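You operate a simulated robot arm through the tools that you are given. There is no shell and no other tool.

You are at the controls of a simulated robot arm. One attempt, no reset.

Task
Close down the horn stand: knob to soft, tone off, plug in its rest, grey horn on the bench.
Fine: in that order; the rest is the empty grey socket beside the yellow one. Set down upright: small grey horn.

The check looks at the end state, three seconds after you hand in, the way a careful person would. Anything else that was tipped, shoved, dropped, spilled or broken makes it a failure.

Robot
A 7-joint arm with a two-finger gripper, fixed in place. Base frame: the origin is at the foot of the arm, x ahead of it, y to its left, z up; the work surface is at about z = 0. Readings come in cm, degrees, newtons and seconds.
With the tool pointing down near the work surface it reaches from about 26 to 60 cm from the base axis. Its first joint turns from -143.0 to 143.0 degrees. Payload 1.08 kg.
The tool frame sits at the grasp point between the pads (the TCP): z along the fingers, y along the line on which they close. The tips reach 1.6 cm beyond it. Largest opening 8.8 cm; the body of the gripper starts 5.8 cm behind the TCP.
Orientation is that of the tool frame in the base frame, as [roll, pitch, yaw] about the fixed x, y, z axes, in that order (R = Rz(yaw) Ry(pitch) Rx(roll)). With the fingers straight down and closing along the base's y, the tool's x points along the base's -x, its y along +y and its z along -z.

Tools
- The arm moves only by the tool move_arm. Its argument "increments" is a list of rows, each a list of 7 numbers: the shift along the tool's x, y, z in units of 250 mm (1.0 is 250 mm), then the turn, a rotation vector about the tool's x, y, z in units of 180 degrees (1.0 is 180 degrees), then the opening, from 0 (shut) to 1 (fully open). In form: [[x, y, z, rx, ry, rz, grip], ...]. A call has 1 to 20 rows; each row is the pose to reach, as a shift and turn from the pose commanded when the call began, along the tool's axes at that moment. A call with a number of a shift or a turn outside -1 to 1 is refused whole. A row lasts 0.2 s, in which the tool goes at most 5 cm and 8.6 degrees; a call with a longer step from one row to the next is refused whole, and so is a gripper value outside its range. Where a pose cannot be reached the arm comes as near as it can. A force on the tool above 40 N (or 10 N above the force at the start of the call, whichever is more), or a blocked arm, ends the call early, and 0.2 s more pass. Each finger halts on what it meets, pressing with about 20 N; the grip force reading is that of the motor and also rises with nothing between the fingers. The clock runs only during rows and for 0.2 s after the last one: add rows that repeat a pose to give the fingers time. It gives the time, the measured TCP pose, the force on the tool (base axes), the opening and the grip force at its end, in the units of the frame above (readings bear some noise), with the torque about the TCP (base axes, N m) and any sound that the robot's microphone picked up.
- Cameras (640 x 400 px; columns grow to the right, rows downward): "scene" is fixed at [22.01, 64.95, 75.63]; the picture's right is [-1.00, -0.06, 0.00], its down [-0.04, 0.67, -0.74] and it looks along [0.04, -0.74, -0.67] (base axes); focal length 338 px, centre (320, 200). "wrist" rides on the gripper at [8.2, -0.8, -9.2] in the tool frame; the picture's right is [0.10, 0.99, 0.00], its down [-0.70, 0.07, -0.71] and it looks along [-0.71, 0.07, 0.70] (tool axes); focal length 256 px, centre (320, 200). There is no depth. A picture from a camera that has moved, and an enlarged one, comes with that camera's place and axes in the base frame and with its lens.
- capture(camera): a new picture of that camera. It takes no simulated time.
- close_up(camera, box): a new picture of the part [left, top, right, bottom] of that camera's present view, enlarged. It takes no simulated time.
- hand_in(): hands the job in; it is judged then, once.

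Nothing tells you positions but the pictures and the camera data. Unless the task says otherwise, let go and move clear before handing in.

The tools are called as name(argument=value, ...) on one line, values as JSON. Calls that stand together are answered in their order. move_arm: Moves the arm, as the interface text tells. Its arguments: {"type":"object","properties":{"increments":{"type":"array"}},"required":["increments"]} The other tools are called the same way: capture (camera) takes a picture; close_up (camera, box) takes an enlarged picture of a part of a camera's view; hand_in () hands the job in.

At the start:

```text
clock: 0.0
eef_pos: [40.92, -2.54, 38.49]
tool_rot: [-180.0, 0.1, -180.0]
force: [0.1, -0.8, -0.2]
moment: [0.0, 0.04, -0.01]
finger_gap: 8.78
finger_force: 0.0
```

scene: 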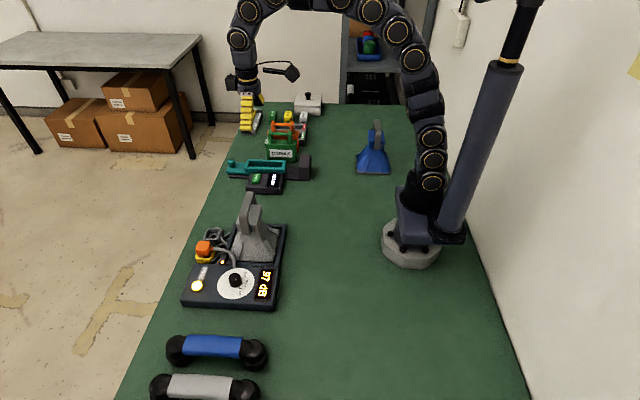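
wrist: 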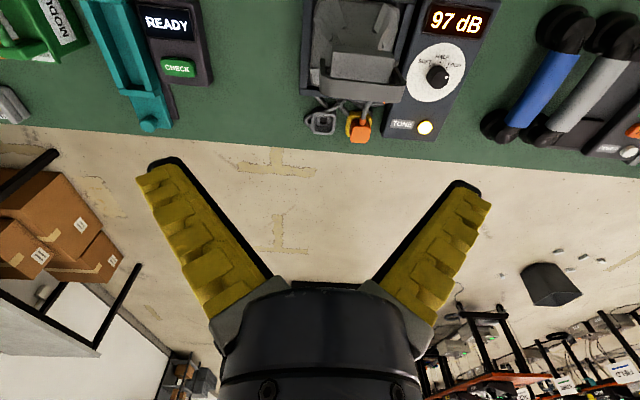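

I see a horn stand with a dial, a tone button, an orange plug and a grey horn, at roughly x≈45, y≈15–25. I'll take closer pictures before moving.

close_up(camera="scene", box=[170, 180, 300, 320])

close_up(camera="wrist", box=[290, 0, 500, 150])

close_up(camera="scene", box=[220, 80, 420, 200])

```text
2.86 times, centred on (235, 250) of scene
camera zoom: at [22.01, 64.95, 75.63], right [-1.0, -0.06, 0.0], down [-0.04, 0.67, -0.74], along [0.04, -0.74, -0.67], focal length 965 px, centre (563, 57)
```

zoom: 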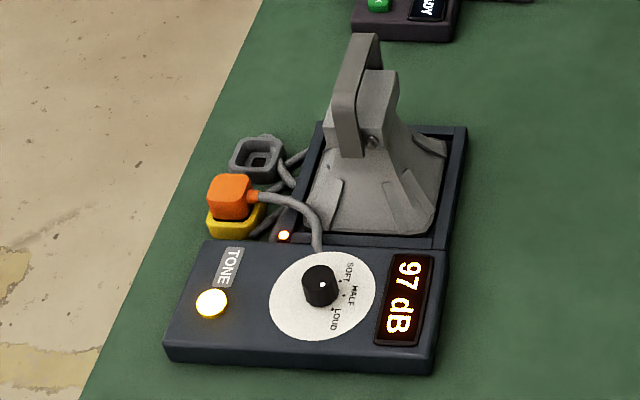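

```text
2.67 times, centred on (395, 75) of wrist
camera zoom: at [32.8, -3.29, 47.66], right [-0.1, 0.99, 0.0], down [0.7, 0.07, 0.71], along [0.71, 0.07, -0.7], focal length 683 px, centre (120, 533)
```

zoom: 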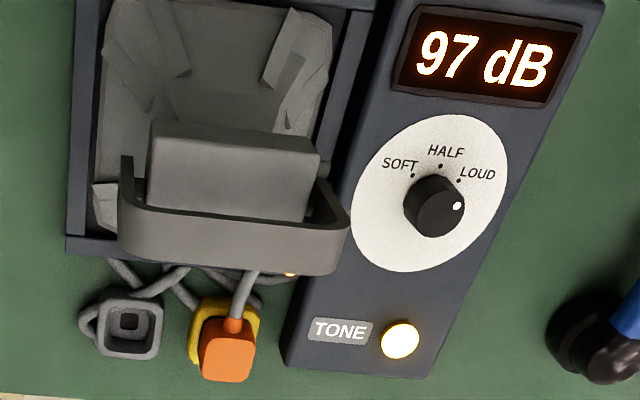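

```text
3.20 times, centred on (320, 140) of scene
camera zoom: at [22.01, 64.95, 75.63], right [-1.0, -0.06, 0.0], down [-0.04, 0.67, -0.74], along [0.04, -0.74, -0.67], focal length 1081 px, centre (320, 392)
```

zoom: 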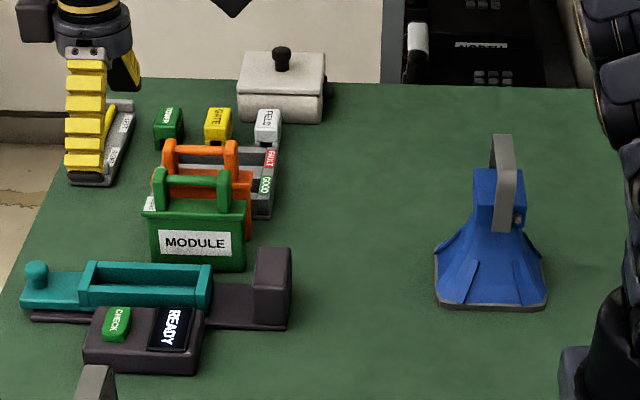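

The stand's knob looks to be near (46, 17, 4) and the horn handle's top near (43, 2, 20). Labels run SOFT–HALF–LOUD counterclockwise from loud to soft. I'll move the wrist camera over the panel for a better look, keeping well above everything.

move_arm(increments=[[0.039, 0.185, 0, 0, 0, 0, 1], [0.078, 0.37, 0, 0, 0, 0, 1], [0.117, 0.555, 0, 0, 0, 0, 1], [0.156, 0.74, 0, 0, 0, 0, 1], [0.156, 0.74, 0.164, 0, 0, 0, 1], [0.156, 0.74, 0.328, 0, 0, 0, 1], [0.156, 0.74, 0.492, 0, 0, 0, 1], [0.156, 0.74, 0.656, 0, 0, 0, 1], [0.156, 0.74, 0.82, 0, 0, 0, 1], [0.156, 0.74, 0.82, 0, 0, 0, 1]])

capture(camera="wrist")

capture(camera="scene")

```text
clock: 2.2
eef_pos: [36.9, 16.08, 18.15]
tool_rot: [180.0, -0.1, -180.0]
force: [0.1, 0.2, -0.1]
moment: [0.0, 0.03, 0.0]
finger_gap: 8.83
finger_force: 0.2
```

```text
taken
camera wrist: at [28.86, 15.26, 27.19], right [-0.1, 0.99, 0.0], down [0.7, 0.07, 0.71], along [0.71, 0.07, -0.7], focal length 256 px, centre (320, 200)
```

wrist: 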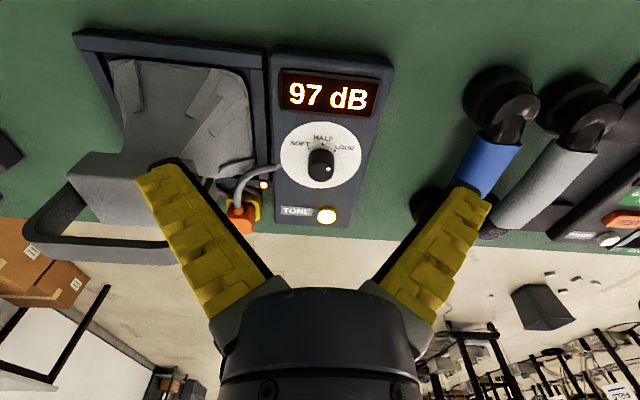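

```text
taken
```

scene: 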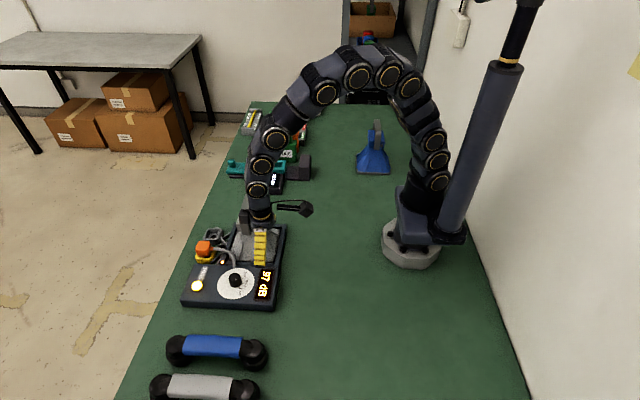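

close_up(camera="wrist", box=[210, 40, 400, 240])

close_up(camera="wrist", box=[260, 110, 380, 190])

close_up(camera="scene", box=[180, 220, 290, 320])

```text
2.00 times, centred on (305, 140) of wrist
camera zoom: at [28.86, 15.26, 27.19], right [-0.1, 0.99, 0.0], down [0.7, 0.07, 0.71], along [0.71, 0.07, -0.7], focal length 512 px, centre (350, 320)
```

zoom: 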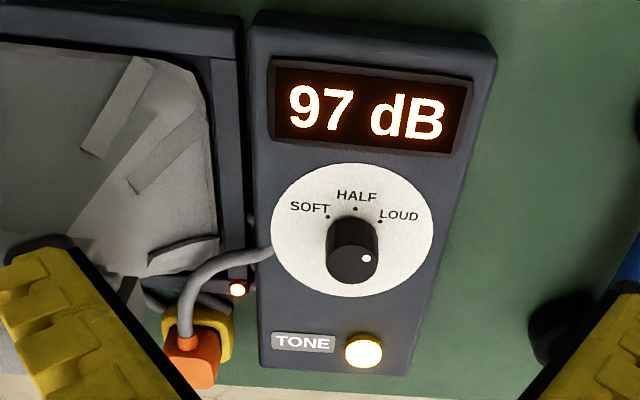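

```text
5.00 times, centred on (320, 150) of wrist
camera zoom: at [28.86, 15.26, 27.19], right [-0.1, 0.99, 0.0], down [0.7, 0.07, 0.71], along [0.71, 0.07, -0.7], focal length 1280 px, centre (320, 450)
```

zoom: 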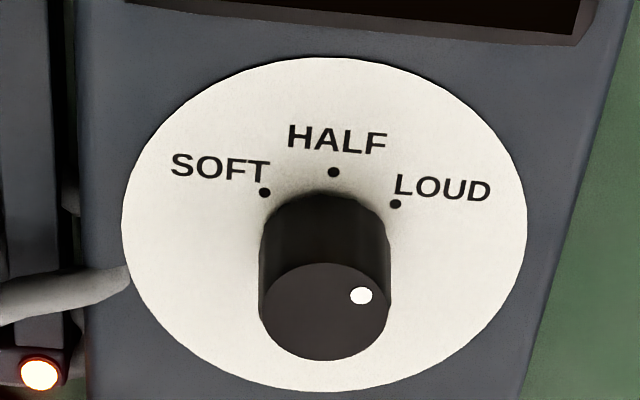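

```text
4.00 times, centred on (235, 270) of scene
camera zoom: at [22.01, 64.95, 75.63], right [-1.0, -0.06, 0.0], down [-0.04, 0.67, -0.74], along [0.04, -0.74, -0.67], focal length 1351 px, centre (660, -80)
```

zoom: 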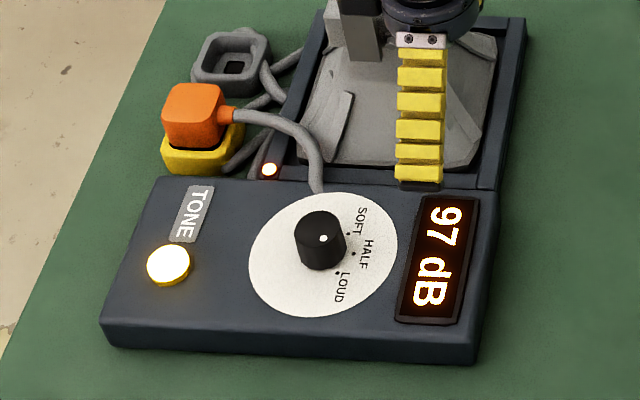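

The panel top is at z≈2.7 and spans x 36–59, y 12–22. The knob is at about (46.2, 17.2), 2.8 cm across with its top at z≈5.4, and points at LOUD. The tone button is near (55.7, 19) and the plug near (56.5, 8). I'll hover over the knob with the tool pre-turned clockwise by 80°, so the counterclockwise turn keeps the camera away from the horn.

move_arm(increments=[[-0.037, 0.004, 0.024, 0, 0, 0.0444, 0.57], [-0.074, 0.009, 0.048, 0, 0, 0.0888, 0.57], [-0.112, 0.013, 0.072, 0, 0, 0.1333, 0.57], [-0.149, 0.018, 0.096, 0, 0, 0.1777, 0.57], [-0.186, 0.022, 0.12, 0, 0, 0.2222, 0.57], [-0.223, 0.026, 0.144, 0, 0, 0.2666, 0.57], [-0.26, 0.031, 0.168, 0, 0, 0.311, 0.57], [-0.298, 0.035, 0.192, 0, 0, 0.3555, 0.57], [-0.335, 0.04, 0.216, 0, 0, 0.4, 0.57], [-0.372, 0.044, 0.24, 0, 0, 0.4444, 0.57], [-0.372, 0.044, 0.24, 0, 0, 0.4444, 0.57]])

capture(camera="wrist")

close_up(camera="scene", box=[180, 200, 290, 310])

```text
clock: 4.6
eef_pos: [46.18, 17.22, 11.9]
tool_rot: [180.0, 0.0, 99.9]
force: [-0.5, 0.3, -0.8]
moment: [-0.01, 0.0, -0.01]
finger_gap: 5.46
finger_force: 3.5
```

```text
taken
camera wrist: at [44.07, 25.08, 21.07], right [0.96, 0.27, 0.0], down [0.19, -0.68, 0.71], along [0.19, -0.68, -0.7], focal length 256 px, centre (320, 200)
```

wrist: 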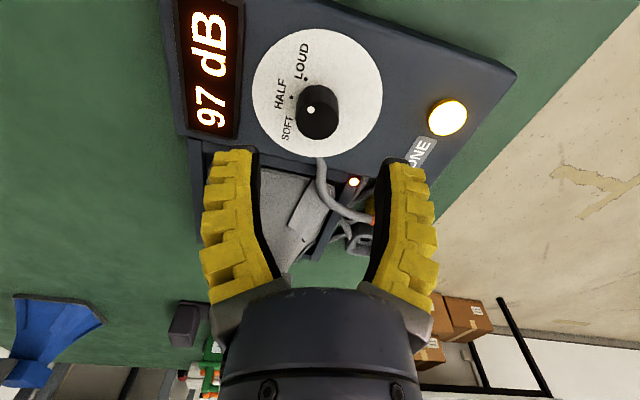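

```text
3.64 times, centred on (235, 255) of scene
camera zoom: at [22.01, 64.95, 75.63], right [-1.0, -0.06, 0.0], down [-0.04, 0.67, -0.74], along [0.04, -0.74, -0.67], focal length 1228 px, centre (629, 0)
```

zoom: 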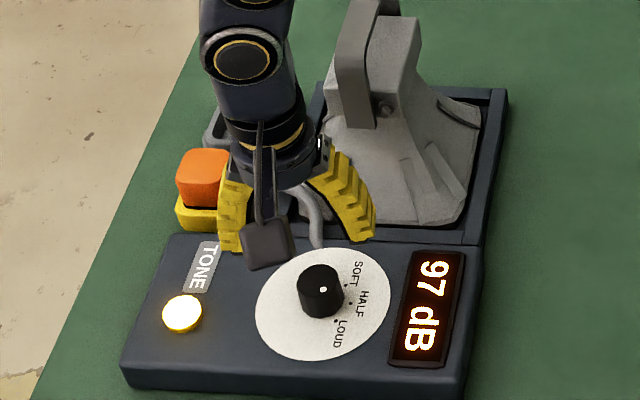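

The hover pose looks right over the knob. I'll zoom in to refine the knob centre before descending.

close_up(camera="wrist", box=[240, 20, 400, 170])

```text
2.67 times, centred on (320, 95) of wrist
camera zoom: at [44.07, 25.08, 21.07], right [0.96, 0.27, 0.0], down [0.19, -0.68, 0.71], along [0.19, -0.68, -0.7], focal length 683 px, centre (320, 480)
```

zoom: 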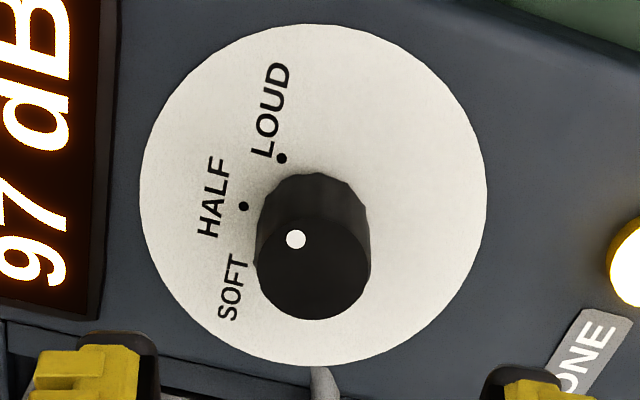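

The refined knob centre is (46.1, 17.1), with the panel at z≈3.3 and the knob top at z≈5.9. I'll descend to z≈5.3 around the knob and close on it.

move_arm(increments=[[-0.003, -0.004, 0.08, 0, 0, 0, 0.57], [-0.003, -0.004, 0.16, 0, 0, 0, 0.57], [-0.003, -0.004, 0.22, 0, 0, 0, 0.57], [-0.003, -0.004, 0.262, 0, 0, 0, 0.57], [-0.003, -0.004, 0.262, 0, 0, 0, 0.57]])

close_up(camera="scene", box=[180, 200, 290, 310])

capture(camera="wrist")

```text
clock: 5.8
eef_pos: [46.11, 17.04, 5.25]
tool_rot: [-179.9, 0.0, 99.9]
force: [0.1, 0.0, 0.2]
moment: [0.03, 0.02, -0.03]
finger_gap: 5.48
finger_force: 3.4
```

```text
3.64 times, centred on (235, 255) of scene
camera zoom: at [22.01, 64.95, 75.63], right [-1.0, -0.06, 0.0], down [-0.04, 0.67, -0.74], along [0.04, -0.74, -0.67], focal length 1228 px, centre (629, 0)
```

zoom: 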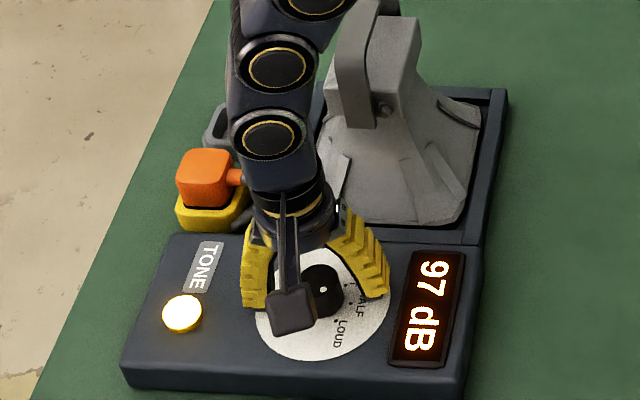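

```text
taken
camera wrist: at [44.04, 24.9, 14.58], right [0.96, 0.27, 0.0], down [0.19, -0.68, 0.71], along [0.19, -0.68, -0.7], focal length 256 px, centre (320, 200)
```

wrist: 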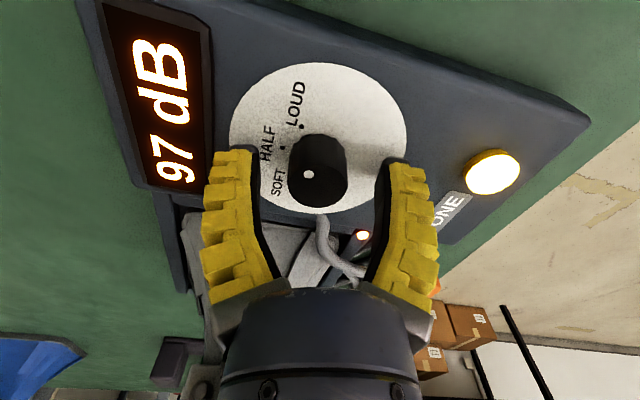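

The knob sits between the fingers. Closing on it now.

move_arm(increments=[[0, 0, 0, 0, 0, 0, 0.35], [0, 0, 0, 0, 0, 0, 0.2], [0, 0, 0, 0, 0, 0, 0.2], [0, 0, 0, 0, 0, 0, 0.2]])

```text
clock: 6.8
eef_pos: [46.11, 17.15, 5.41]
tool_rot: [-179.8, -0.1, 100.0]
force: [-16.8, 2.3, 15.0]
moment: [0.3, 0.25, -0.02]
finger_gap: 2.09
finger_force: 22.0
```

close_up(camera="wrist", box=[220, 50, 420, 220])

close_up(camera="scene", box=[200, 250, 270, 310])

```text
2.35 times, centred on (320, 135) of wrist
camera zoom: at [43.97, 24.93, 14.6], right [0.96, 0.27, 0.0], down [0.19, -0.68, 0.71], along [0.19, -0.68, -0.71], focal length 602 px, centre (320, 353)
```

zoom: 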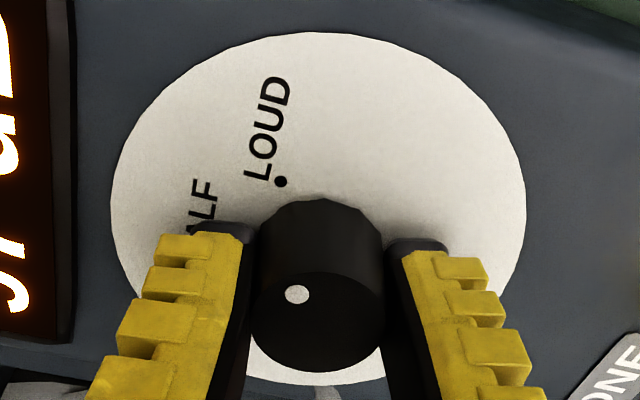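

```text
6.67 times, centred on (235, 280) of scene
camera zoom: at [22.01, 64.95, 75.63], right [-1.0, -0.06, 0.0], down [-0.04, 0.67, -0.74], along [0.04, -0.74, -0.67], focal length 2252 px, centre (887, -333)
```

zoom: 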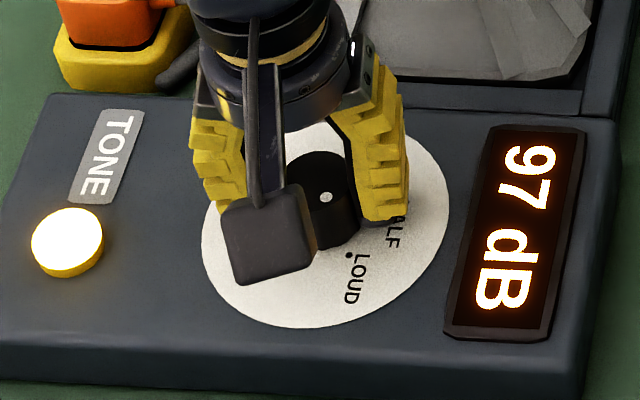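

The fingers are on the knob, but there's some sideways and upward load, so the tips may be brushing the dial. I'll open slightly, rise 0.4 cm, shift a touch to −x and re-grip.

move_arm(increments=[[0, 0, 0, 0, 0, 0, 0.45], [0, 0, 0, 0, 0, 0, 0.45], [0, -0.006, -0.016, 0, 0, 0, 0.45], [0, -0.006, -0.016, 0, 0, 0, 0.45]])

move_arm(increments=[[0, 0, 0, 0, 0, 0, 0.3], [0, 0, 0, 0, 0, 0, 0.22], [0, 0, 0, 0, 0, 0, 0.22], [0, 0, 0, 0, 0, 0, 0.22]])

```text
clock: 7.8
eef_pos: [45.94, 17.05, 5.79]
tool_rot: [-180.0, -0.1, 100.0]
force: [-0.3, -0.6, 0.1]
moment: [-0.02, 0.06, 0.0]
finger_gap: 4.41
finger_force: 2.6
```

```text
clock: 8.8
eef_pos: [46.05, 17.14, 5.84]
tool_rot: [179.9, 0.0, 100.0]
force: [-0.9, 4.3, 14.1]
moment: [0.28, 0.07, 0.02]
finger_gap: 2.06
finger_force: 22.0
```

Now the load is low. I'll turn counterclockwise about 24° and check that the knob follows.

move_arm(increments=[[0, 0, 0, 0, 0, -0.0333, 0.22], [0, 0, 0, 0, 0, -0.0667, 0.22], [0, 0, 0, 0, 0, -0.1, 0.22], [0, 0, 0, 0, 0, -0.1333, 0.22], [0, 0, 0, 0, 0, -0.1333, 0.22]])

close_up(camera="wrist", box=[160, 0, 480, 220])

close_up(camera="scene", box=[190, 240, 290, 310])

```text
clock: 10.0
eef_pos: [45.99, 17.17, 5.83]
tool_rot: [-179.9, 0.0, 124.2]
force: [2.8, 2.2, -0.5]
moment: [-0.01, -0.05, -0.01]
finger_gap: 2.53
finger_force: 5.3
```

```text
1.82 times, centred on (320, 110) of wrist
camera zoom: at [40.85, 23.36, 14.95], right [0.77, 0.64, 0.0], down [0.45, -0.54, 0.71], along [0.45, -0.54, -0.71], focal length 465 px, centre (320, 364)
```

zoom: 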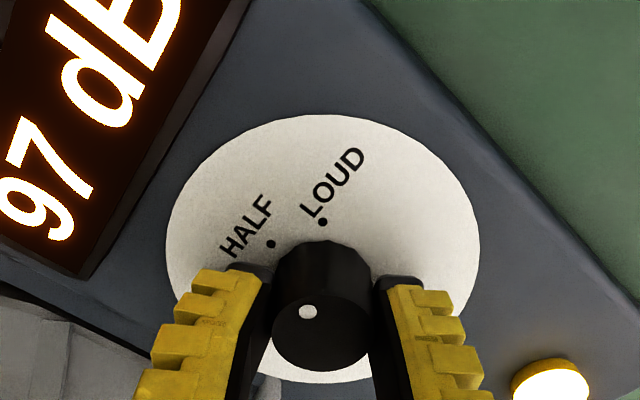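

```text
5.71 times, centred on (240, 275) of scene
camera zoom: at [22.01, 64.95, 75.63], right [-1.0, -0.06, 0.0], down [-0.04, 0.67, -0.74], along [0.04, -0.74, -0.67], focal length 1930 px, centre (777, -229)
```

zoom: 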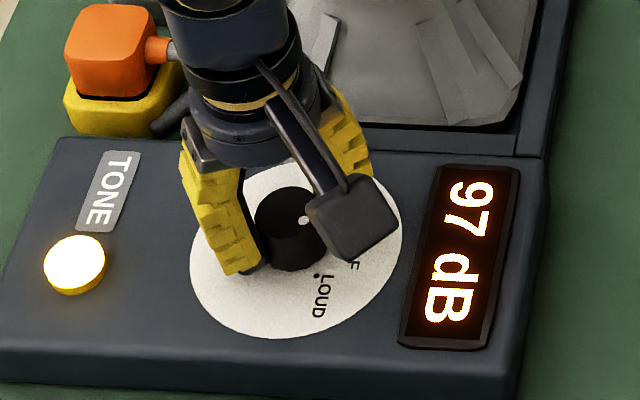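

The knob followed (pointer now about 22° from HALF on the LOUD side). I'll firm up the grip and keep turning about 40° more.

move_arm(increments=[[0, 0, 0, 0, 0, 0, 0.1], [0, 0, 0, 0, 0, -0.0333, 0.1], [0, 0, 0, 0, 0, -0.0667, 0.1], [0, 0, 0, 0, 0, -0.1, 0.1], [0, 0, 0, 0, 0, -0.1333, 0.1], [0, 0, 0, 0, 0, -0.1667, 0.1], [0, 0, 0, 0, 0, -0.2, 0.1], [0, 0, 0, 0, 0, -0.2333, 0.1], [0, 0, 0, 0, 0, -0.2333, 0.1]])

close_up(camera="wrist", box=[160, 0, 480, 220])

close_up(camera="scene", box=[190, 240, 290, 310])

```text
clock: 12.0
eef_pos: [46.02, 17.16, 5.78]
tool_rot: [-179.9, 0.0, 166.1]
force: [-0.4, 10.6, 4.3]
moment: [0.04, 0.2, -0.03]
finger_gap: 1.89
finger_force: 22.6
```

```text
1.82 times, centred on (320, 110) of wrist
camera zoom: at [38.01, 18.24, 15.02], right [0.14, 0.99, 0.0], down [0.7, -0.1, 0.71], along [0.7, -0.1, -0.7], focal length 465 px, centre (320, 364)
```

zoom: 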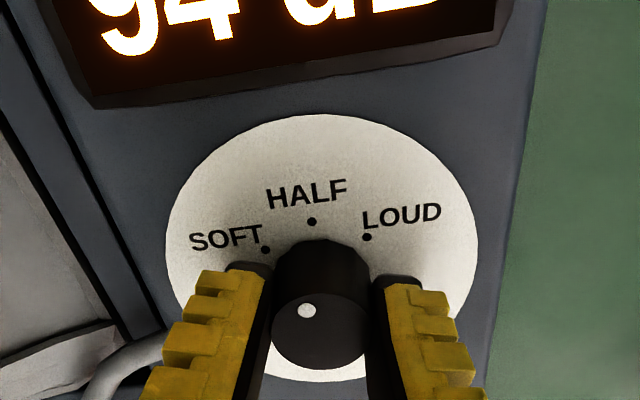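

```text
5.71 times, centred on (240, 275) of scene
camera zoom: at [22.01, 64.95, 75.63], right [-1.0, -0.06, 0.0], down [-0.04, 0.67, -0.74], along [0.04, -0.74, -0.67], focal length 1930 px, centre (777, -229)
```

zoom: 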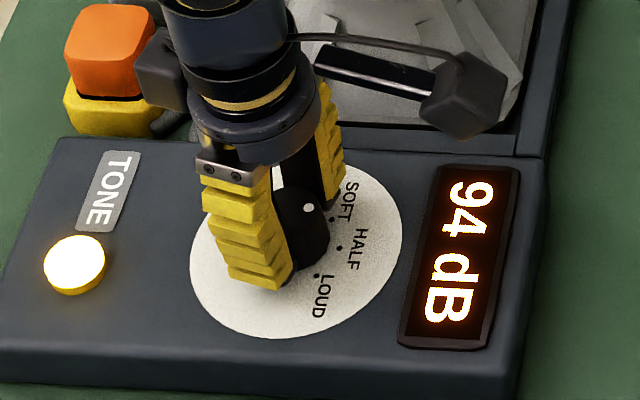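

Display now reads 94 dB and the pointer is ~20° past HALF toward SOFT. I'll turn roughly 30° more.

move_arm(increments=[[0, 0, 0, 0, 0, -0.0333, 0.1], [0, 0, 0, 0, 0, -0.0667, 0.1], [0, 0, 0, 0, 0, -0.1, 0.1], [0, 0, 0, 0, 0, -0.1333, 0.1], [0, 0, 0, 0, 0, -0.1667, 0.1], [0, 0, 0, 0, 0, -0.1667, 0.1]])

close_up(camera="wrist", box=[160, 0, 480, 220])

close_up(camera="scene", box=[190, 240, 290, 310])

```text
clock: 13.4
eef_pos: [45.94, 17.11, 5.84]
tool_rot: [-180.0, 0.1, -163.8]
force: [1.6, 14.7, 3.4]
moment: [0.04, -0.05, -0.04]
finger_gap: 1.83
finger_force: 22.5
```

```text
1.82 times, centred on (320, 110) of wrist
camera zoom: at [38.53, 14.03, 15.01], right [-0.37, 0.93, 0.0], down [0.65, 0.26, 0.71], along [0.66, 0.27, -0.7], focal length 465 px, centre (320, 364)
```

zoom: 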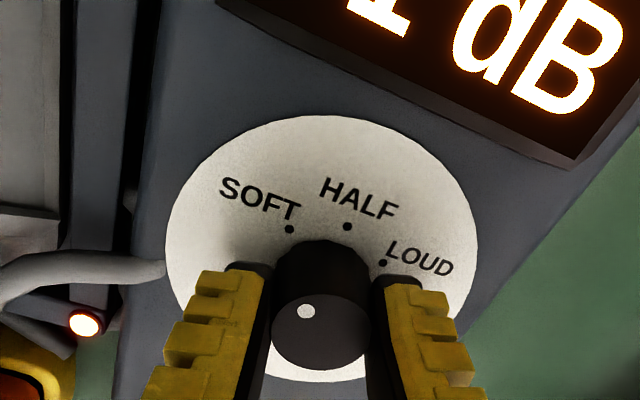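

```text
5.71 times, centred on (240, 275) of scene
camera zoom: at [22.01, 64.95, 75.63], right [-1.0, -0.06, 0.0], down [-0.04, 0.67, -0.74], along [0.04, -0.74, -0.67], focal length 1930 px, centre (777, -229)
```

zoom: 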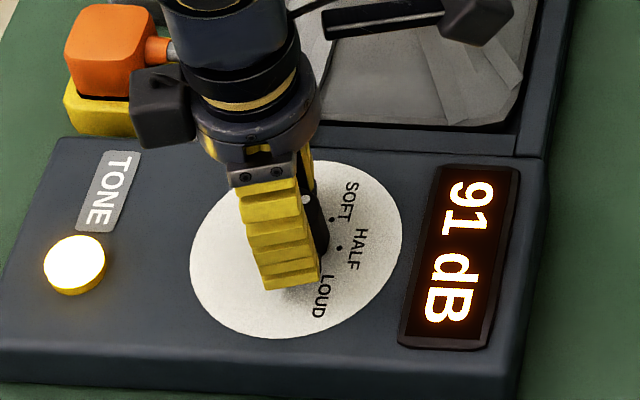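

The pointer is close to SOFT, and the display reads 91 dB, possibly lagging. I'll hold briefly and look again.

move_arm(increments=[[0, 0, 0, 0, 0, 0, 0.1], [0, 0, 0, 0, 0, 0, 0.1], [0, 0, 0, 0, 0, 0, 0.1], [0, 0, 0, 0, 0, 0, 0.1]])

close_up(camera="scene", box=[190, 240, 290, 310])

close_up(camera="wrist", box=[250, 90, 390, 210])

```text
clock: 14.4
eef_pos: [46.14, 17.21, 5.83]
tool_rot: [180.0, 0.1, -164.0]
force: [2.3, 18.5, 4.8]
moment: [0.18, -0.09, 0.01]
finger_gap: 1.81
finger_force: 21.6
```

```text
5.71 times, centred on (240, 275) of scene
camera zoom: at [22.01, 64.95, 75.63], right [-1.0, -0.06, 0.0], down [-0.04, 0.67, -0.74], along [0.04, -0.74, -0.67], focal length 1930 px, centre (777, -229)
```

zoom: 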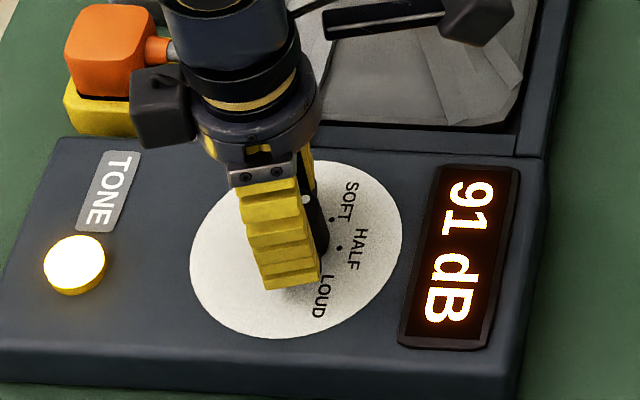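

```text
3.33 times, centred on (320, 150) of wrist
camera zoom: at [38.51, 14.04, 15.01], right [-0.37, 0.93, 0.0], down [0.65, 0.26, 0.71], along [0.66, 0.27, -0.7], focal length 853 px, centre (320, 367)
```

zoom: 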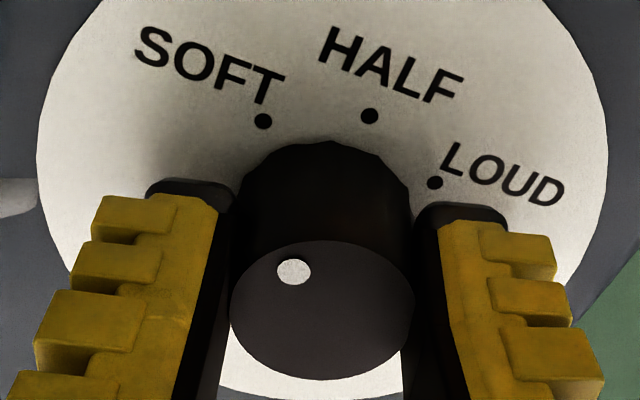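

The display steps 97→94→91 match LOUD/HALF/SOFT, and the pointer is within about 2° of the SOFT dot. I'll nudge 3° more, then release and lift clear.

move_arm(increments=[[0, 0, 0, 0, 0, -0.0083, 0.1], [0, 0, 0, 0, 0, -0.0167, 0.1], [0, 0, 0, 0, 0, -0.0167, 0.1], [0, 0, 0, 0, 0, -0.0167, 0.3], [0, 0, 0, 0, 0, -0.0167, 0.48], [0, 0, 0, 0, 0, -0.0167, 0.48]])

move_arm(increments=[[0, 0, -0.06, 0, 0, 0, 0.48], [0, 0, -0.16, 0, 0, 0, 0.48], [0, 0, -0.28, 0, 0, 0, 0.48], [0, 0, -0.4, 0, 0, 0, 0.48], [0, 0, -0.4, 0, 0, 0, 0.48]])

close_up(camera="wrist", box=[200, 20, 420, 220])

close_up(camera="scene", box=[190, 240, 290, 310])

```text
clock: 15.8
eef_pos: [46.01, 16.81, 5.7]
tool_rot: [180.0, -0.1, -161.0]
force: [0.0, 0.3, -0.5]
moment: [-0.02, -0.01, -0.03]
finger_gap: 4.7
finger_force: 3.3
```

```text
clock: 17.0
eef_pos: [45.86, 16.72, 15.8]
tool_rot: [-180.0, 0.0, -160.9]
force: [0.2, -0.8, 0.1]
moment: [-0.05, -0.02, -0.01]
finger_gap: 4.68
finger_force: 3.9
```

```text
2.00 times, centred on (310, 120) of wrist
camera zoom: at [38.48, 13.3, 25.01], right [-0.42, 0.91, 0.0], down [0.64, 0.3, 0.71], along [0.64, 0.3, -0.7], focal length 512 px, centre (340, 360)
```

zoom: 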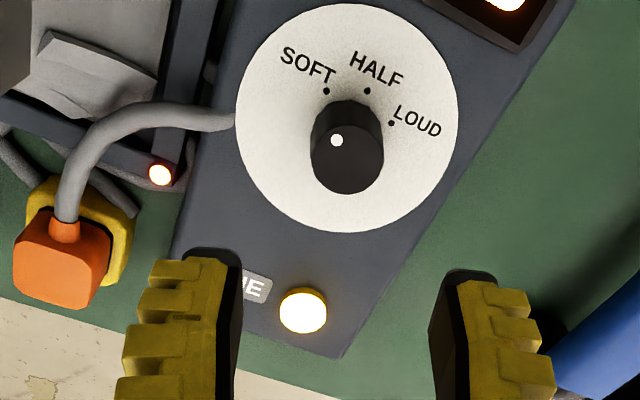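

```text
5.71 times, centred on (240, 275) of scene
camera zoom: at [22.01, 64.95, 75.63], right [-1.0, -0.06, 0.0], down [-0.04, 0.67, -0.74], along [0.04, -0.74, -0.67], focal length 1930 px, centre (777, -229)
```

zoom: 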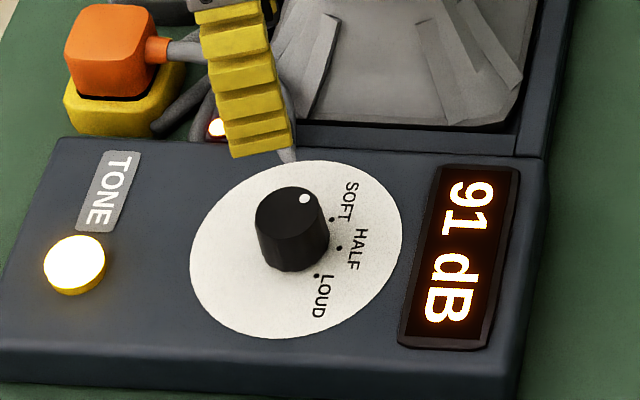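

The knob shows 91 dB. I'll zoom in to verify the pointer angle against the SOFT dot.

close_up(camera="wrist", box=[280, 50, 360, 120])

close_up(camera="scene", box=[222, 265, 257, 295])

```text
5.71 times, centred on (320, 85) of wrist
camera zoom: at [38.48, 13.3, 25.01], right [-0.42, 0.91, 0.0], down [0.64, 0.3, 0.71], along [0.64, 0.3, -0.7], focal length 1463 px, centre (320, 857)
```

zoom: 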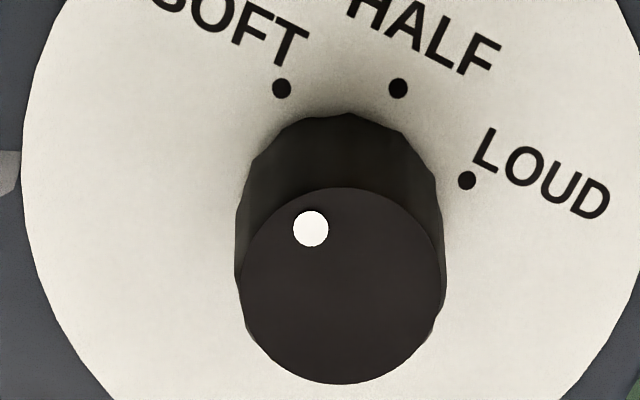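

```text
13.33 times, centred on (240, 280) of scene
camera zoom: at [22.01, 64.95, 75.63], right [-1.0, -0.06, 0.0], down [-0.04, 0.67, -0.74], along [0.04, -0.74, -0.67], focal length 4504 px, centre (1393, -867)
```

zoom: 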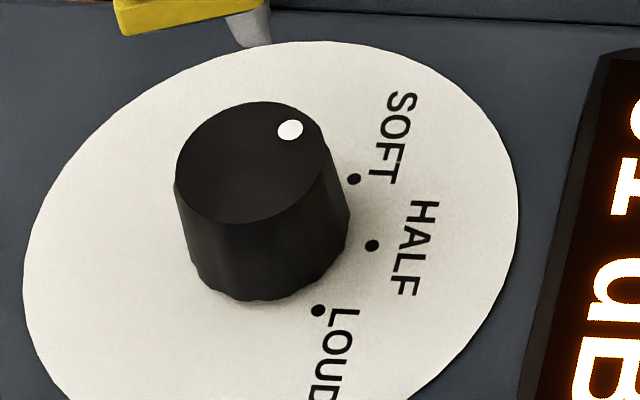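

The pointer is at SOFT (measured 48–50°, with the dot at 50°). Next is the tone button at about (55.4, 19.0), top z≈3.9. I'll close the fingers and hover above it.

move_arm(increments=[[-0.13, -0.013, 0, 0, 0, 0, 0.2], [-0.26, -0.026, 0, 0, 0, 0, 0], [-0.39, -0.039, 0, 0, 0, 0, 0], [-0.39, -0.039, 0.156, 0, 0, 0, 0], [-0.39, -0.039, 0.28, 0, 0, 0, 0], [-0.39, -0.039, 0.28, 0, 0, 0, 0]])

capture(camera="wrist")

close_up(camera="scene", box=[180, 220, 290, 310])

```text
clock: 18.4
eef_pos: [55.68, 19.52, 8.77]
tool_rot: [180.0, 0.0, -161.0]
force: [-0.5, 0.6, -0.2]
moment: [0.0, 0.01, 0.03]
finger_gap: 0.0
finger_force: 19.8
```

```text
taken
camera wrist: at [48.34, 15.93, 17.91], right [-0.42, 0.91, 0.0], down [0.64, 0.3, 0.71], along [0.64, 0.3, -0.71], focal length 256 px, centre (320, 200)
```

wrist: 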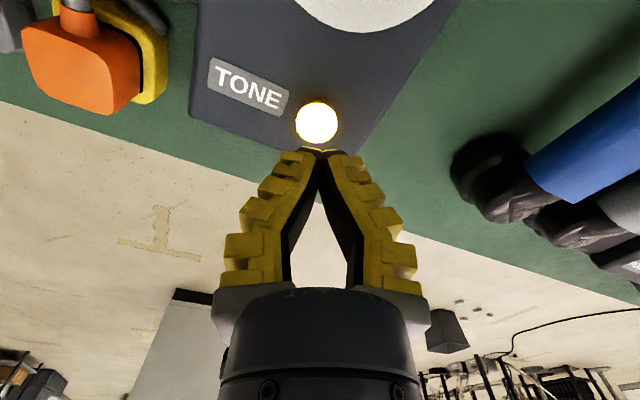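

```text
4.44 times, centred on (235, 265) of scene
camera zoom: at [22.01, 64.95, 75.63], right [-1.0, -0.06, 0.0], down [-0.04, 0.67, -0.74], along [0.04, -0.74, -0.67], focal length 1501 px, centre (698, -89)
```

zoom: 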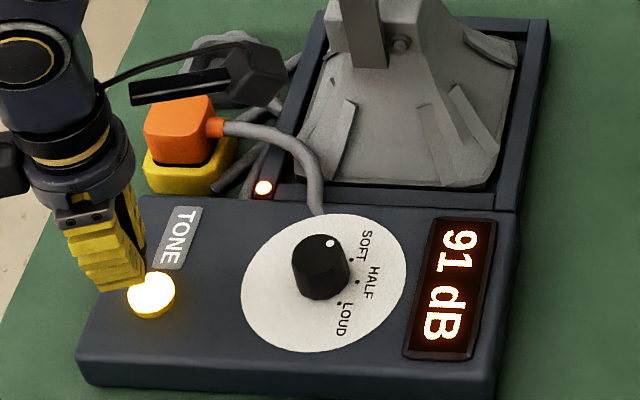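

The button centre refines to about (55.2, 18.95), so I'm off by about 0.5 cm on each axis. I'll correct and lower to just above it.

move_arm(increments=[[0.0273, -0.0117, 0, 0, 0, 0, 0], [0.0273, -0.0117, 0.05, 0, 0, 0, 0], [0.0273, -0.0117, 0.09, 0, 0, 0, 0], [0.0273, -0.0117, 0.09, 0, 0, 0, 0]])

close_up(camera="wrist", box=[220, 60, 420, 220])

close_up(camera="scene", box=[180, 260, 230, 310])

```text
clock: 19.4
eef_pos: [55.13, 19.03, 6.54]
tool_rot: [-180.0, 0.0, -161.0]
force: [-0.1, 0.3, 0.0]
moment: [0.03, -0.01, 0.02]
finger_gap: 0.0
finger_force: 19.9
```

```text
2.50 times, centred on (320, 140) of wrist
camera zoom: at [47.78, 15.45, 15.72], right [-0.42, 0.91, 0.0], down [0.64, 0.3, 0.71], along [0.64, 0.3, -0.71], focal length 640 px, centre (320, 350)
```

zoom: 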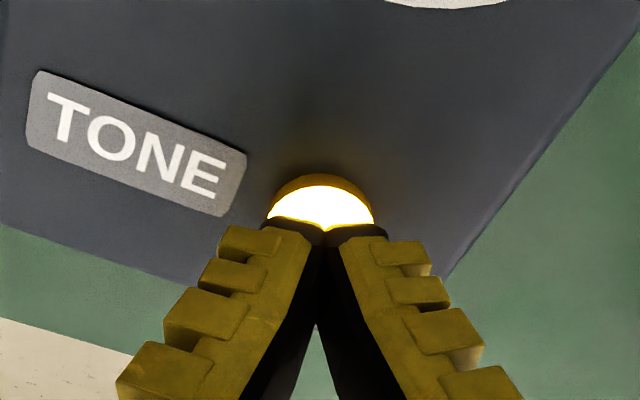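

```text
8.00 times, centred on (205, 285) of scene
camera zoom: at [22.01, 64.95, 75.63], right [-1.0, -0.06, 0.0], down [-0.04, 0.67, -0.74], along [0.04, -0.74, -0.67], focal length 2702 px, centre (1240, -480)
```

zoom: 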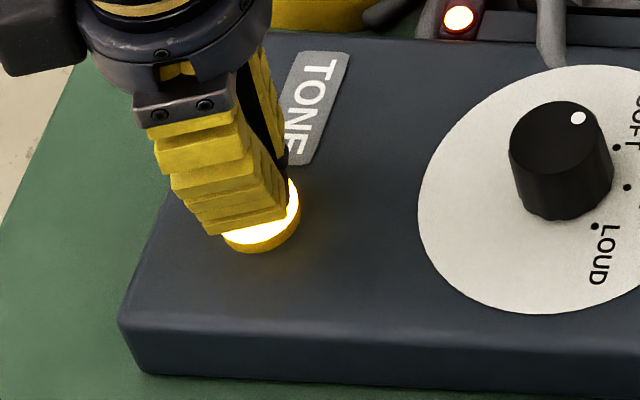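

The closed fingertips are centred over the button, about 0.8 cm above it. I'll press down slowly and watch the force.

move_arm(increments=[[0, 0, 0.012, 0, 0, 0, 0], [0, 0, 0.02, 0, 0, 0, 0], [0, 0, 0.028, 0, 0, 0, 0], [0, 0, 0.036, 0, 0, 0, 0], [0, 0, 0.042, 0, 0, 0, 0]])

close_up(camera="scene", box=[180, 220, 290, 310])

```text
clock: 20.6
eef_pos: [55.1, 18.72, 5.48]
tool_rot: [-180.0, 0.1, -161.0]
force: [-0.7, 0.9, 1.5]
moment: [0.02, 0.03, 0.02]
finger_gap: 0.63
finger_force: 21.9
```

```text
4.44 times, centred on (235, 265) of scene
camera zoom: at [22.01, 64.95, 75.63], right [-1.0, -0.06, 0.0], down [-0.04, 0.67, -0.74], along [0.04, -0.74, -0.67], focal length 1501 px, centre (698, -89)
```

zoom: 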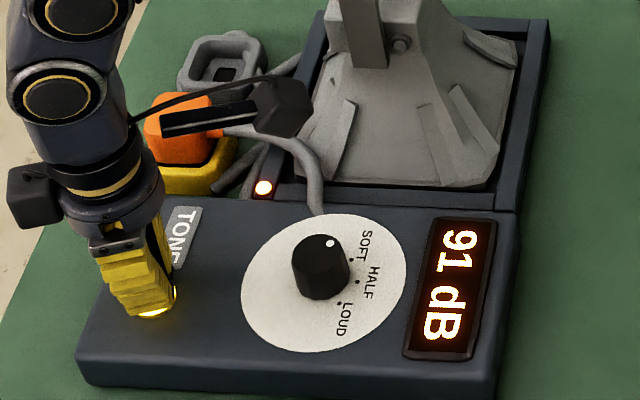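

close_up(camera="wrist", box=[220, 60, 420, 220])

close_up(camera="scene", box=[180, 260, 230, 310])

```text
2.50 times, centred on (320, 140) of wrist
camera zoom: at [47.78, 15.31, 14.75], right [-0.42, 0.91, 0.0], down [0.64, 0.3, 0.71], along [0.64, 0.3, -0.7], focal length 640 px, centre (320, 350)
```

zoom: 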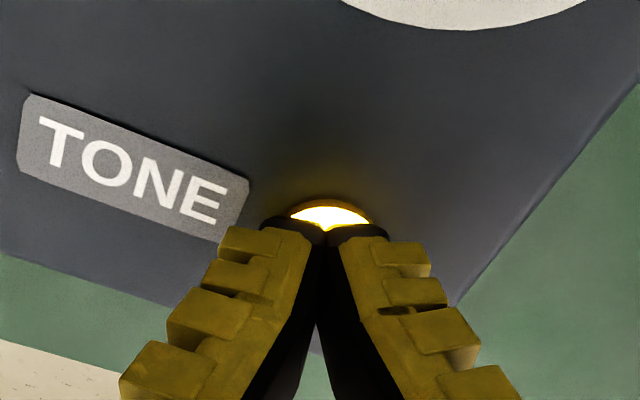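

```text
8.00 times, centred on (205, 285) of scene
camera zoom: at [22.01, 64.95, 75.63], right [-1.0, -0.06, 0.0], down [-0.04, 0.67, -0.74], along [0.04, -0.74, -0.67], focal length 2702 px, centre (1240, -480)
```

zoom: 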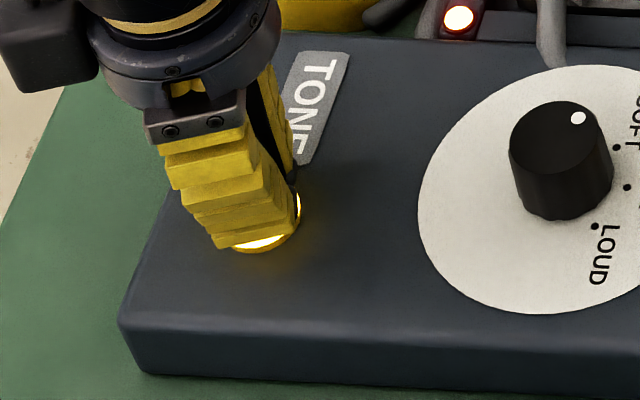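

Contact is just starting with minimal force and the lamp is still lit. I'll keep pressing in small steps.

move_arm(increments=[[0, 0, 0.006, 0, 0, 0, 0], [0, 0, 0.012, 0, 0, 0, 0], [0, 0, 0.018, 0, 0, 0, 0], [0, 0, 0.024, 0, 0, 0, 0]])

close_up(camera="scene", box=[180, 220, 290, 310])

```text
clock: 21.6
eef_pos: [55.09, 18.69, 4.97]
tool_rot: [180.0, 0.1, -161.0]
force: [-2.8, -2.6, 11.0]
moment: [-0.03, 0.05, -0.01]
finger_gap: 0.58
finger_force: 22.2
heard: click
```

```text
4.44 times, centred on (235, 265) of scene
camera zoom: at [22.01, 64.95, 75.63], right [-1.0, -0.06, 0.0], down [-0.04, 0.67, -0.74], along [0.04, -0.74, -0.67], focal length 1501 px, centre (698, -89)
```

zoom: 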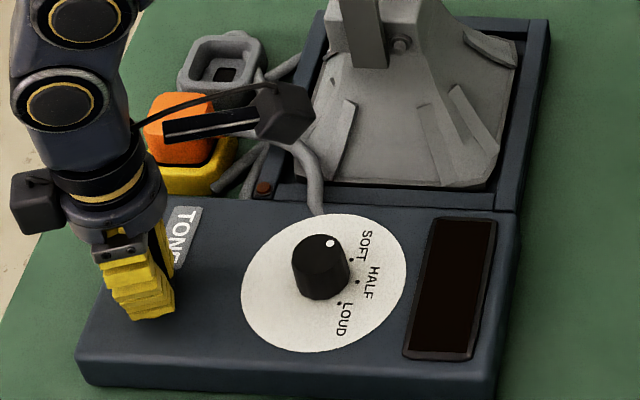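

A click was heard, and the lamp and display went dark, so the tone is off. I'll lift straight off and check.

move_arm(increments=[[0, 0, -0.03, 0, 0, 0, 0], [0, 0, -0.1, 0, 0, 0, 0], [0, 0, -0.22, 0, 0, 0, 0], [0, 0, -0.36, 0, 0, 0, 0], [0, 0, -0.5, 0, 0, 0, 0.3], [0, 0, -0.5, 0, 0, 0, 0.5]])

capture(camera="wrist")

close_up(camera="scene", box=[180, 215, 290, 310])

```text
clock: 23.0
eef_pos: [55.04, 18.91, 17.36]
tool_rot: [179.9, 0.0, -160.9]
force: [-0.5, -0.2, -0.3]
moment: [0.02, 0.0, 0.0]
finger_gap: 4.83
finger_force: 2.8
```

```text
taken
camera wrist: at [47.71, 15.38, 26.54], right [-0.42, 0.91, 0.0], down [0.64, 0.3, 0.71], along [0.64, 0.3, -0.71], focal length 256 px, centre (320, 200)
```

wrist: 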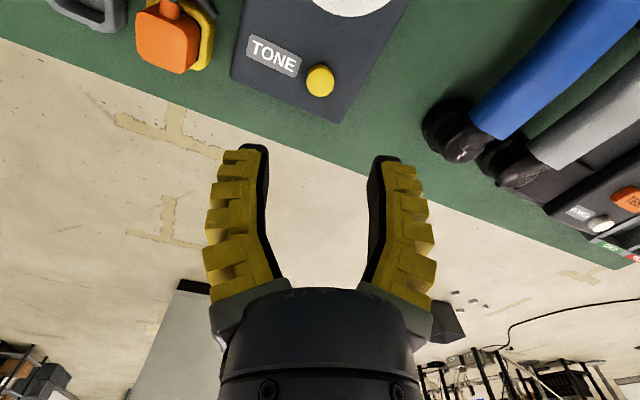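

```text
4.21 times, centred on (235, 262) of scene
camera zoom: at [22.01, 64.95, 75.63], right [-1.0, -0.06, 0.0], down [-0.04, 0.67, -0.74], along [0.04, -0.74, -0.67], focal length 1422 px, centre (678, -63)
```

zoom: 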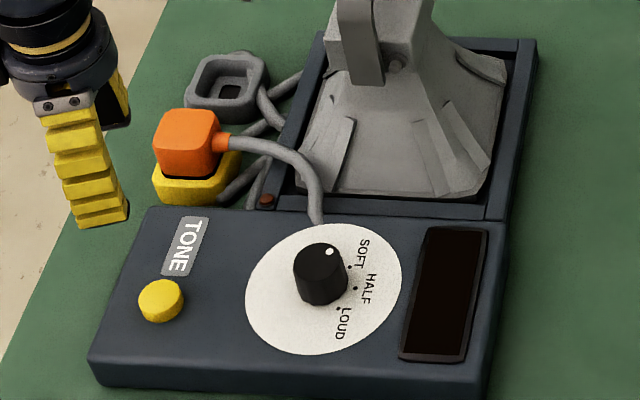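

Tone is off and it stays dark. Next is the plug, so I'll move the camera to look at the plug and the two sockets from above, staying above the horn handle.

move_arm(increments=[[0.038, -0.089, -0.02, 0, 0, 0.0211, 0.6], [0.076, -0.178, -0.04, 0, 0, 0.0422, 0.6], [0.114, -0.268, -0.06, 0, 0, 0.0633, 0.6], [0.152, -0.357, -0.06, 0, 0, 0.0844, 0.6], [0.19, -0.446, -0.06, 0, 0, 0.1056, 0.6], [0.19, -0.446, -0.06, 0, 0, 0.1056, 0.6]])

capture(camera="wrist")

capture(camera="scene")

close_up(camera="wrist", box=[220, 40, 420, 190])

```text
clock: 24.4
eef_pos: [53.98, 6.66, 18.97]
tool_rot: [180.0, 0.0, 179.9]
force: [1.2, -0.5, -0.1]
moment: [0.01, -0.02, 0.0]
finger_gap: 5.73
finger_force: 3.2
```

```text
taken
camera wrist: at [46.04, 5.77, 28.1], right [-0.1, 0.99, 0.0], down [0.7, 0.07, 0.71], along [0.71, 0.07, -0.71], focal length 256 px, centre (320, 200)
```

wrist: 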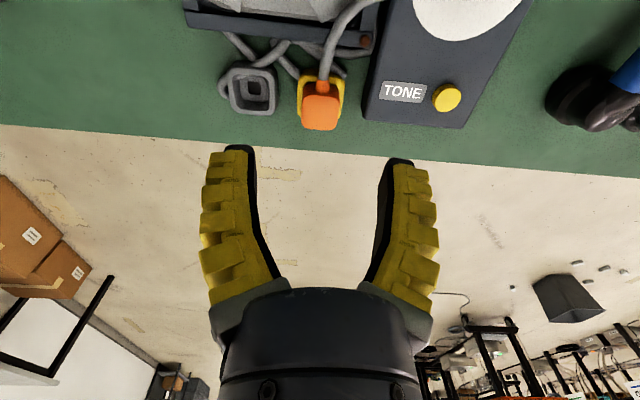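

```text
taken
```

scene: 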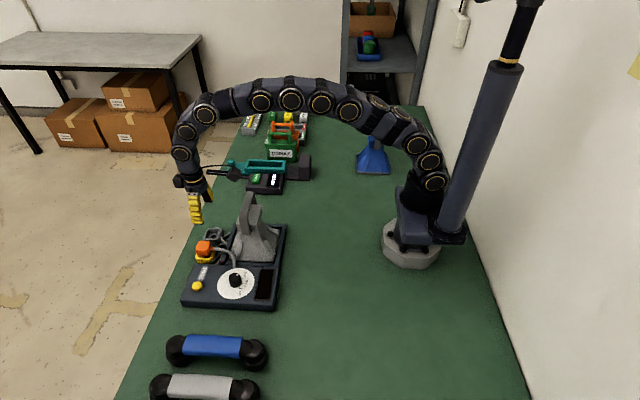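

```text
2.67 times, centred on (320, 115) of wrist
camera zoom: at [46.04, 5.77, 28.1], right [-0.1, 0.99, 0.0], down [0.7, 0.07, 0.71], along [0.71, 0.07, -0.71], focal length 683 px, centre (320, 427)
```

zoom: 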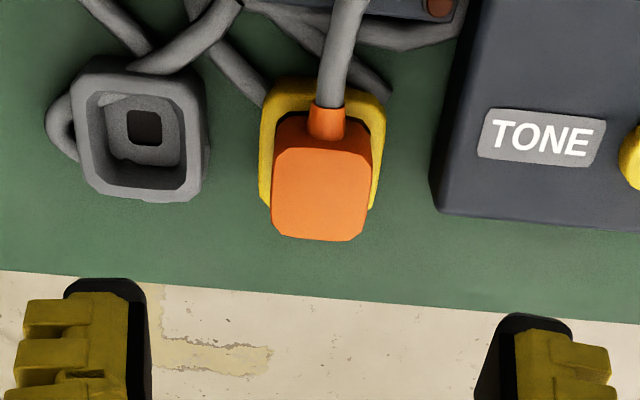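

The plug's cable boot leaves on the −x side, so I want the fingers closing along y. To keep the wrist camera away from the horn I'd like the tool turned 180°, with the camera outboard. I'll test that rotation up here in stages.

move_arm(increments=[[0, 0, 0, 0, 0, 0.045, 0.6], [0, 0, 0, 0, 0, 0.09, 0.6], [0, 0, 0, 0, 0, 0.135, 0.6], [0, 0, 0, 0, 0, 0.18, 0.6], [0, 0, 0, 0, 0, 0.225, 0.6], [0, 0, 0, 0, 0, 0.27, 0.6], [0, 0, 0, 0, 0, 0.315, 0.6], [0, 0, 0, 0, 0, 0.36, 0.6], [0, 0, 0, 0, 0, 0.405, 0.6], [0, 0, 0, 0, 0, 0.45, 0.6], [0, 0, 0, 0, 0, 0.495, 0.6], [0, 0, 0, 0, 0, 0.495, 0.6]])

capture(camera="wrist")

```text
clock: 27.0
eef_pos: [54.15, 6.8, 18.99]
tool_rot: [-180.0, 0.0, 90.8]
force: [0.4, 0.0, 1.4]
moment: [-0.03, -0.01, -0.04]
finger_gap: 5.71
finger_force: 3.2
```

```text
taken
camera wrist: at [53.3, 14.93, 28.12], right [0.99, 0.12, 0.0], down [0.08, -0.7, 0.71], along [0.08, -0.7, -0.7], focal length 256 px, centre (320, 200)
```

wrist: 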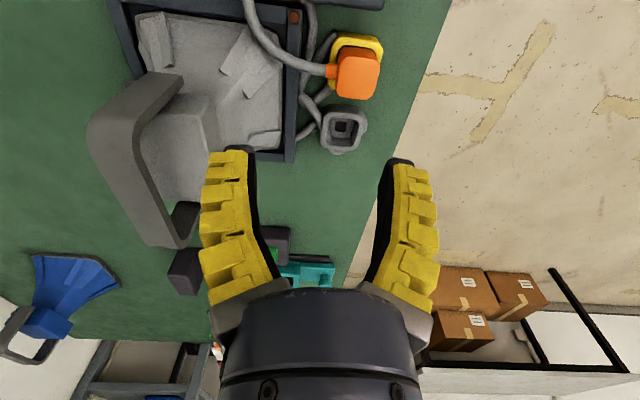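

This view from the +y side is useful. I'll zoom in on the plug and sockets and on the horn handle.

close_up(camera="wrist", box=[290, 20, 400, 170])

close_up(camera="wrist", box=[70, 0, 320, 260])

close_up(camera="scene", box=[185, 170, 290, 270])

```text
2.67 times, centred on (345, 95) of wrist
camera zoom: at [53.3, 14.93, 28.12], right [0.99, 0.12, 0.0], down [0.08, -0.7, 0.71], along [0.08, -0.7, -0.7], focal length 683 px, centre (253, 480)
```

zoom: 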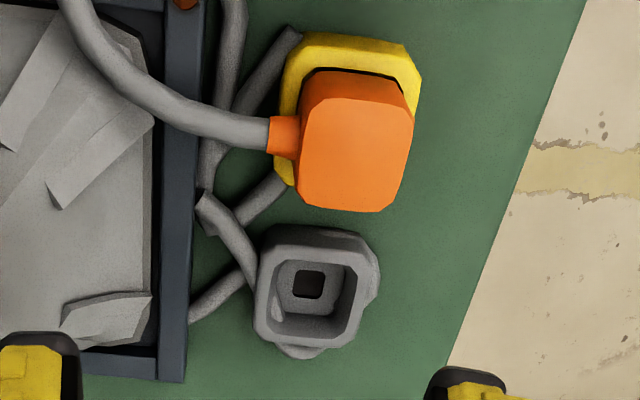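

```text
1.54 times, centred on (195, 130) of wrist
camera zoom: at [53.3, 14.93, 28.12], right [0.99, 0.12, 0.0], down [0.08, -0.7, 0.71], along [0.08, -0.7, -0.7], focal length 394 px, centre (512, 308)
```

zoom: 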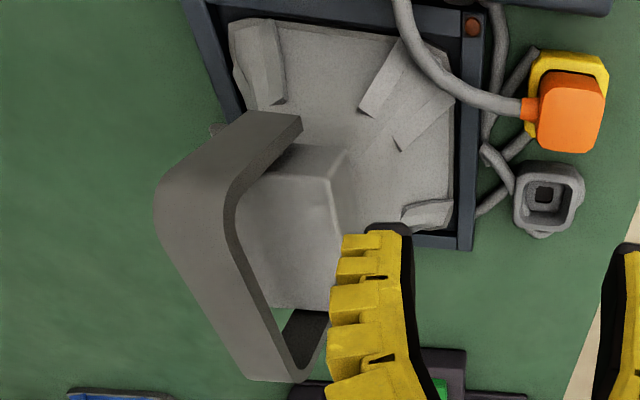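

```text
4.00 times, centred on (238, 220) of scene
camera zoom: at [22.01, 64.95, 75.63], right [-1.0, -0.06, 0.0], down [-0.04, 0.67, -0.74], along [0.04, -0.74, -0.67], focal length 1351 px, centre (650, 120)
```

zoom: 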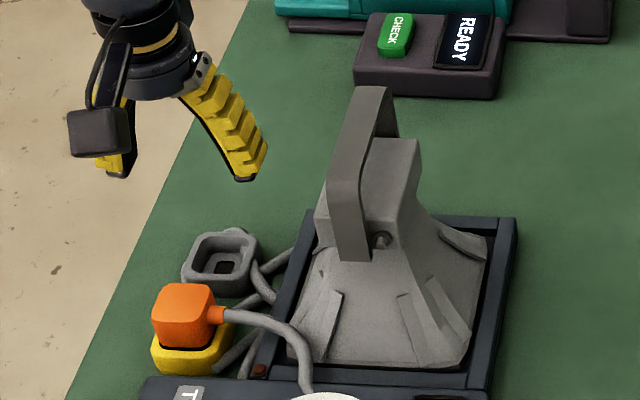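

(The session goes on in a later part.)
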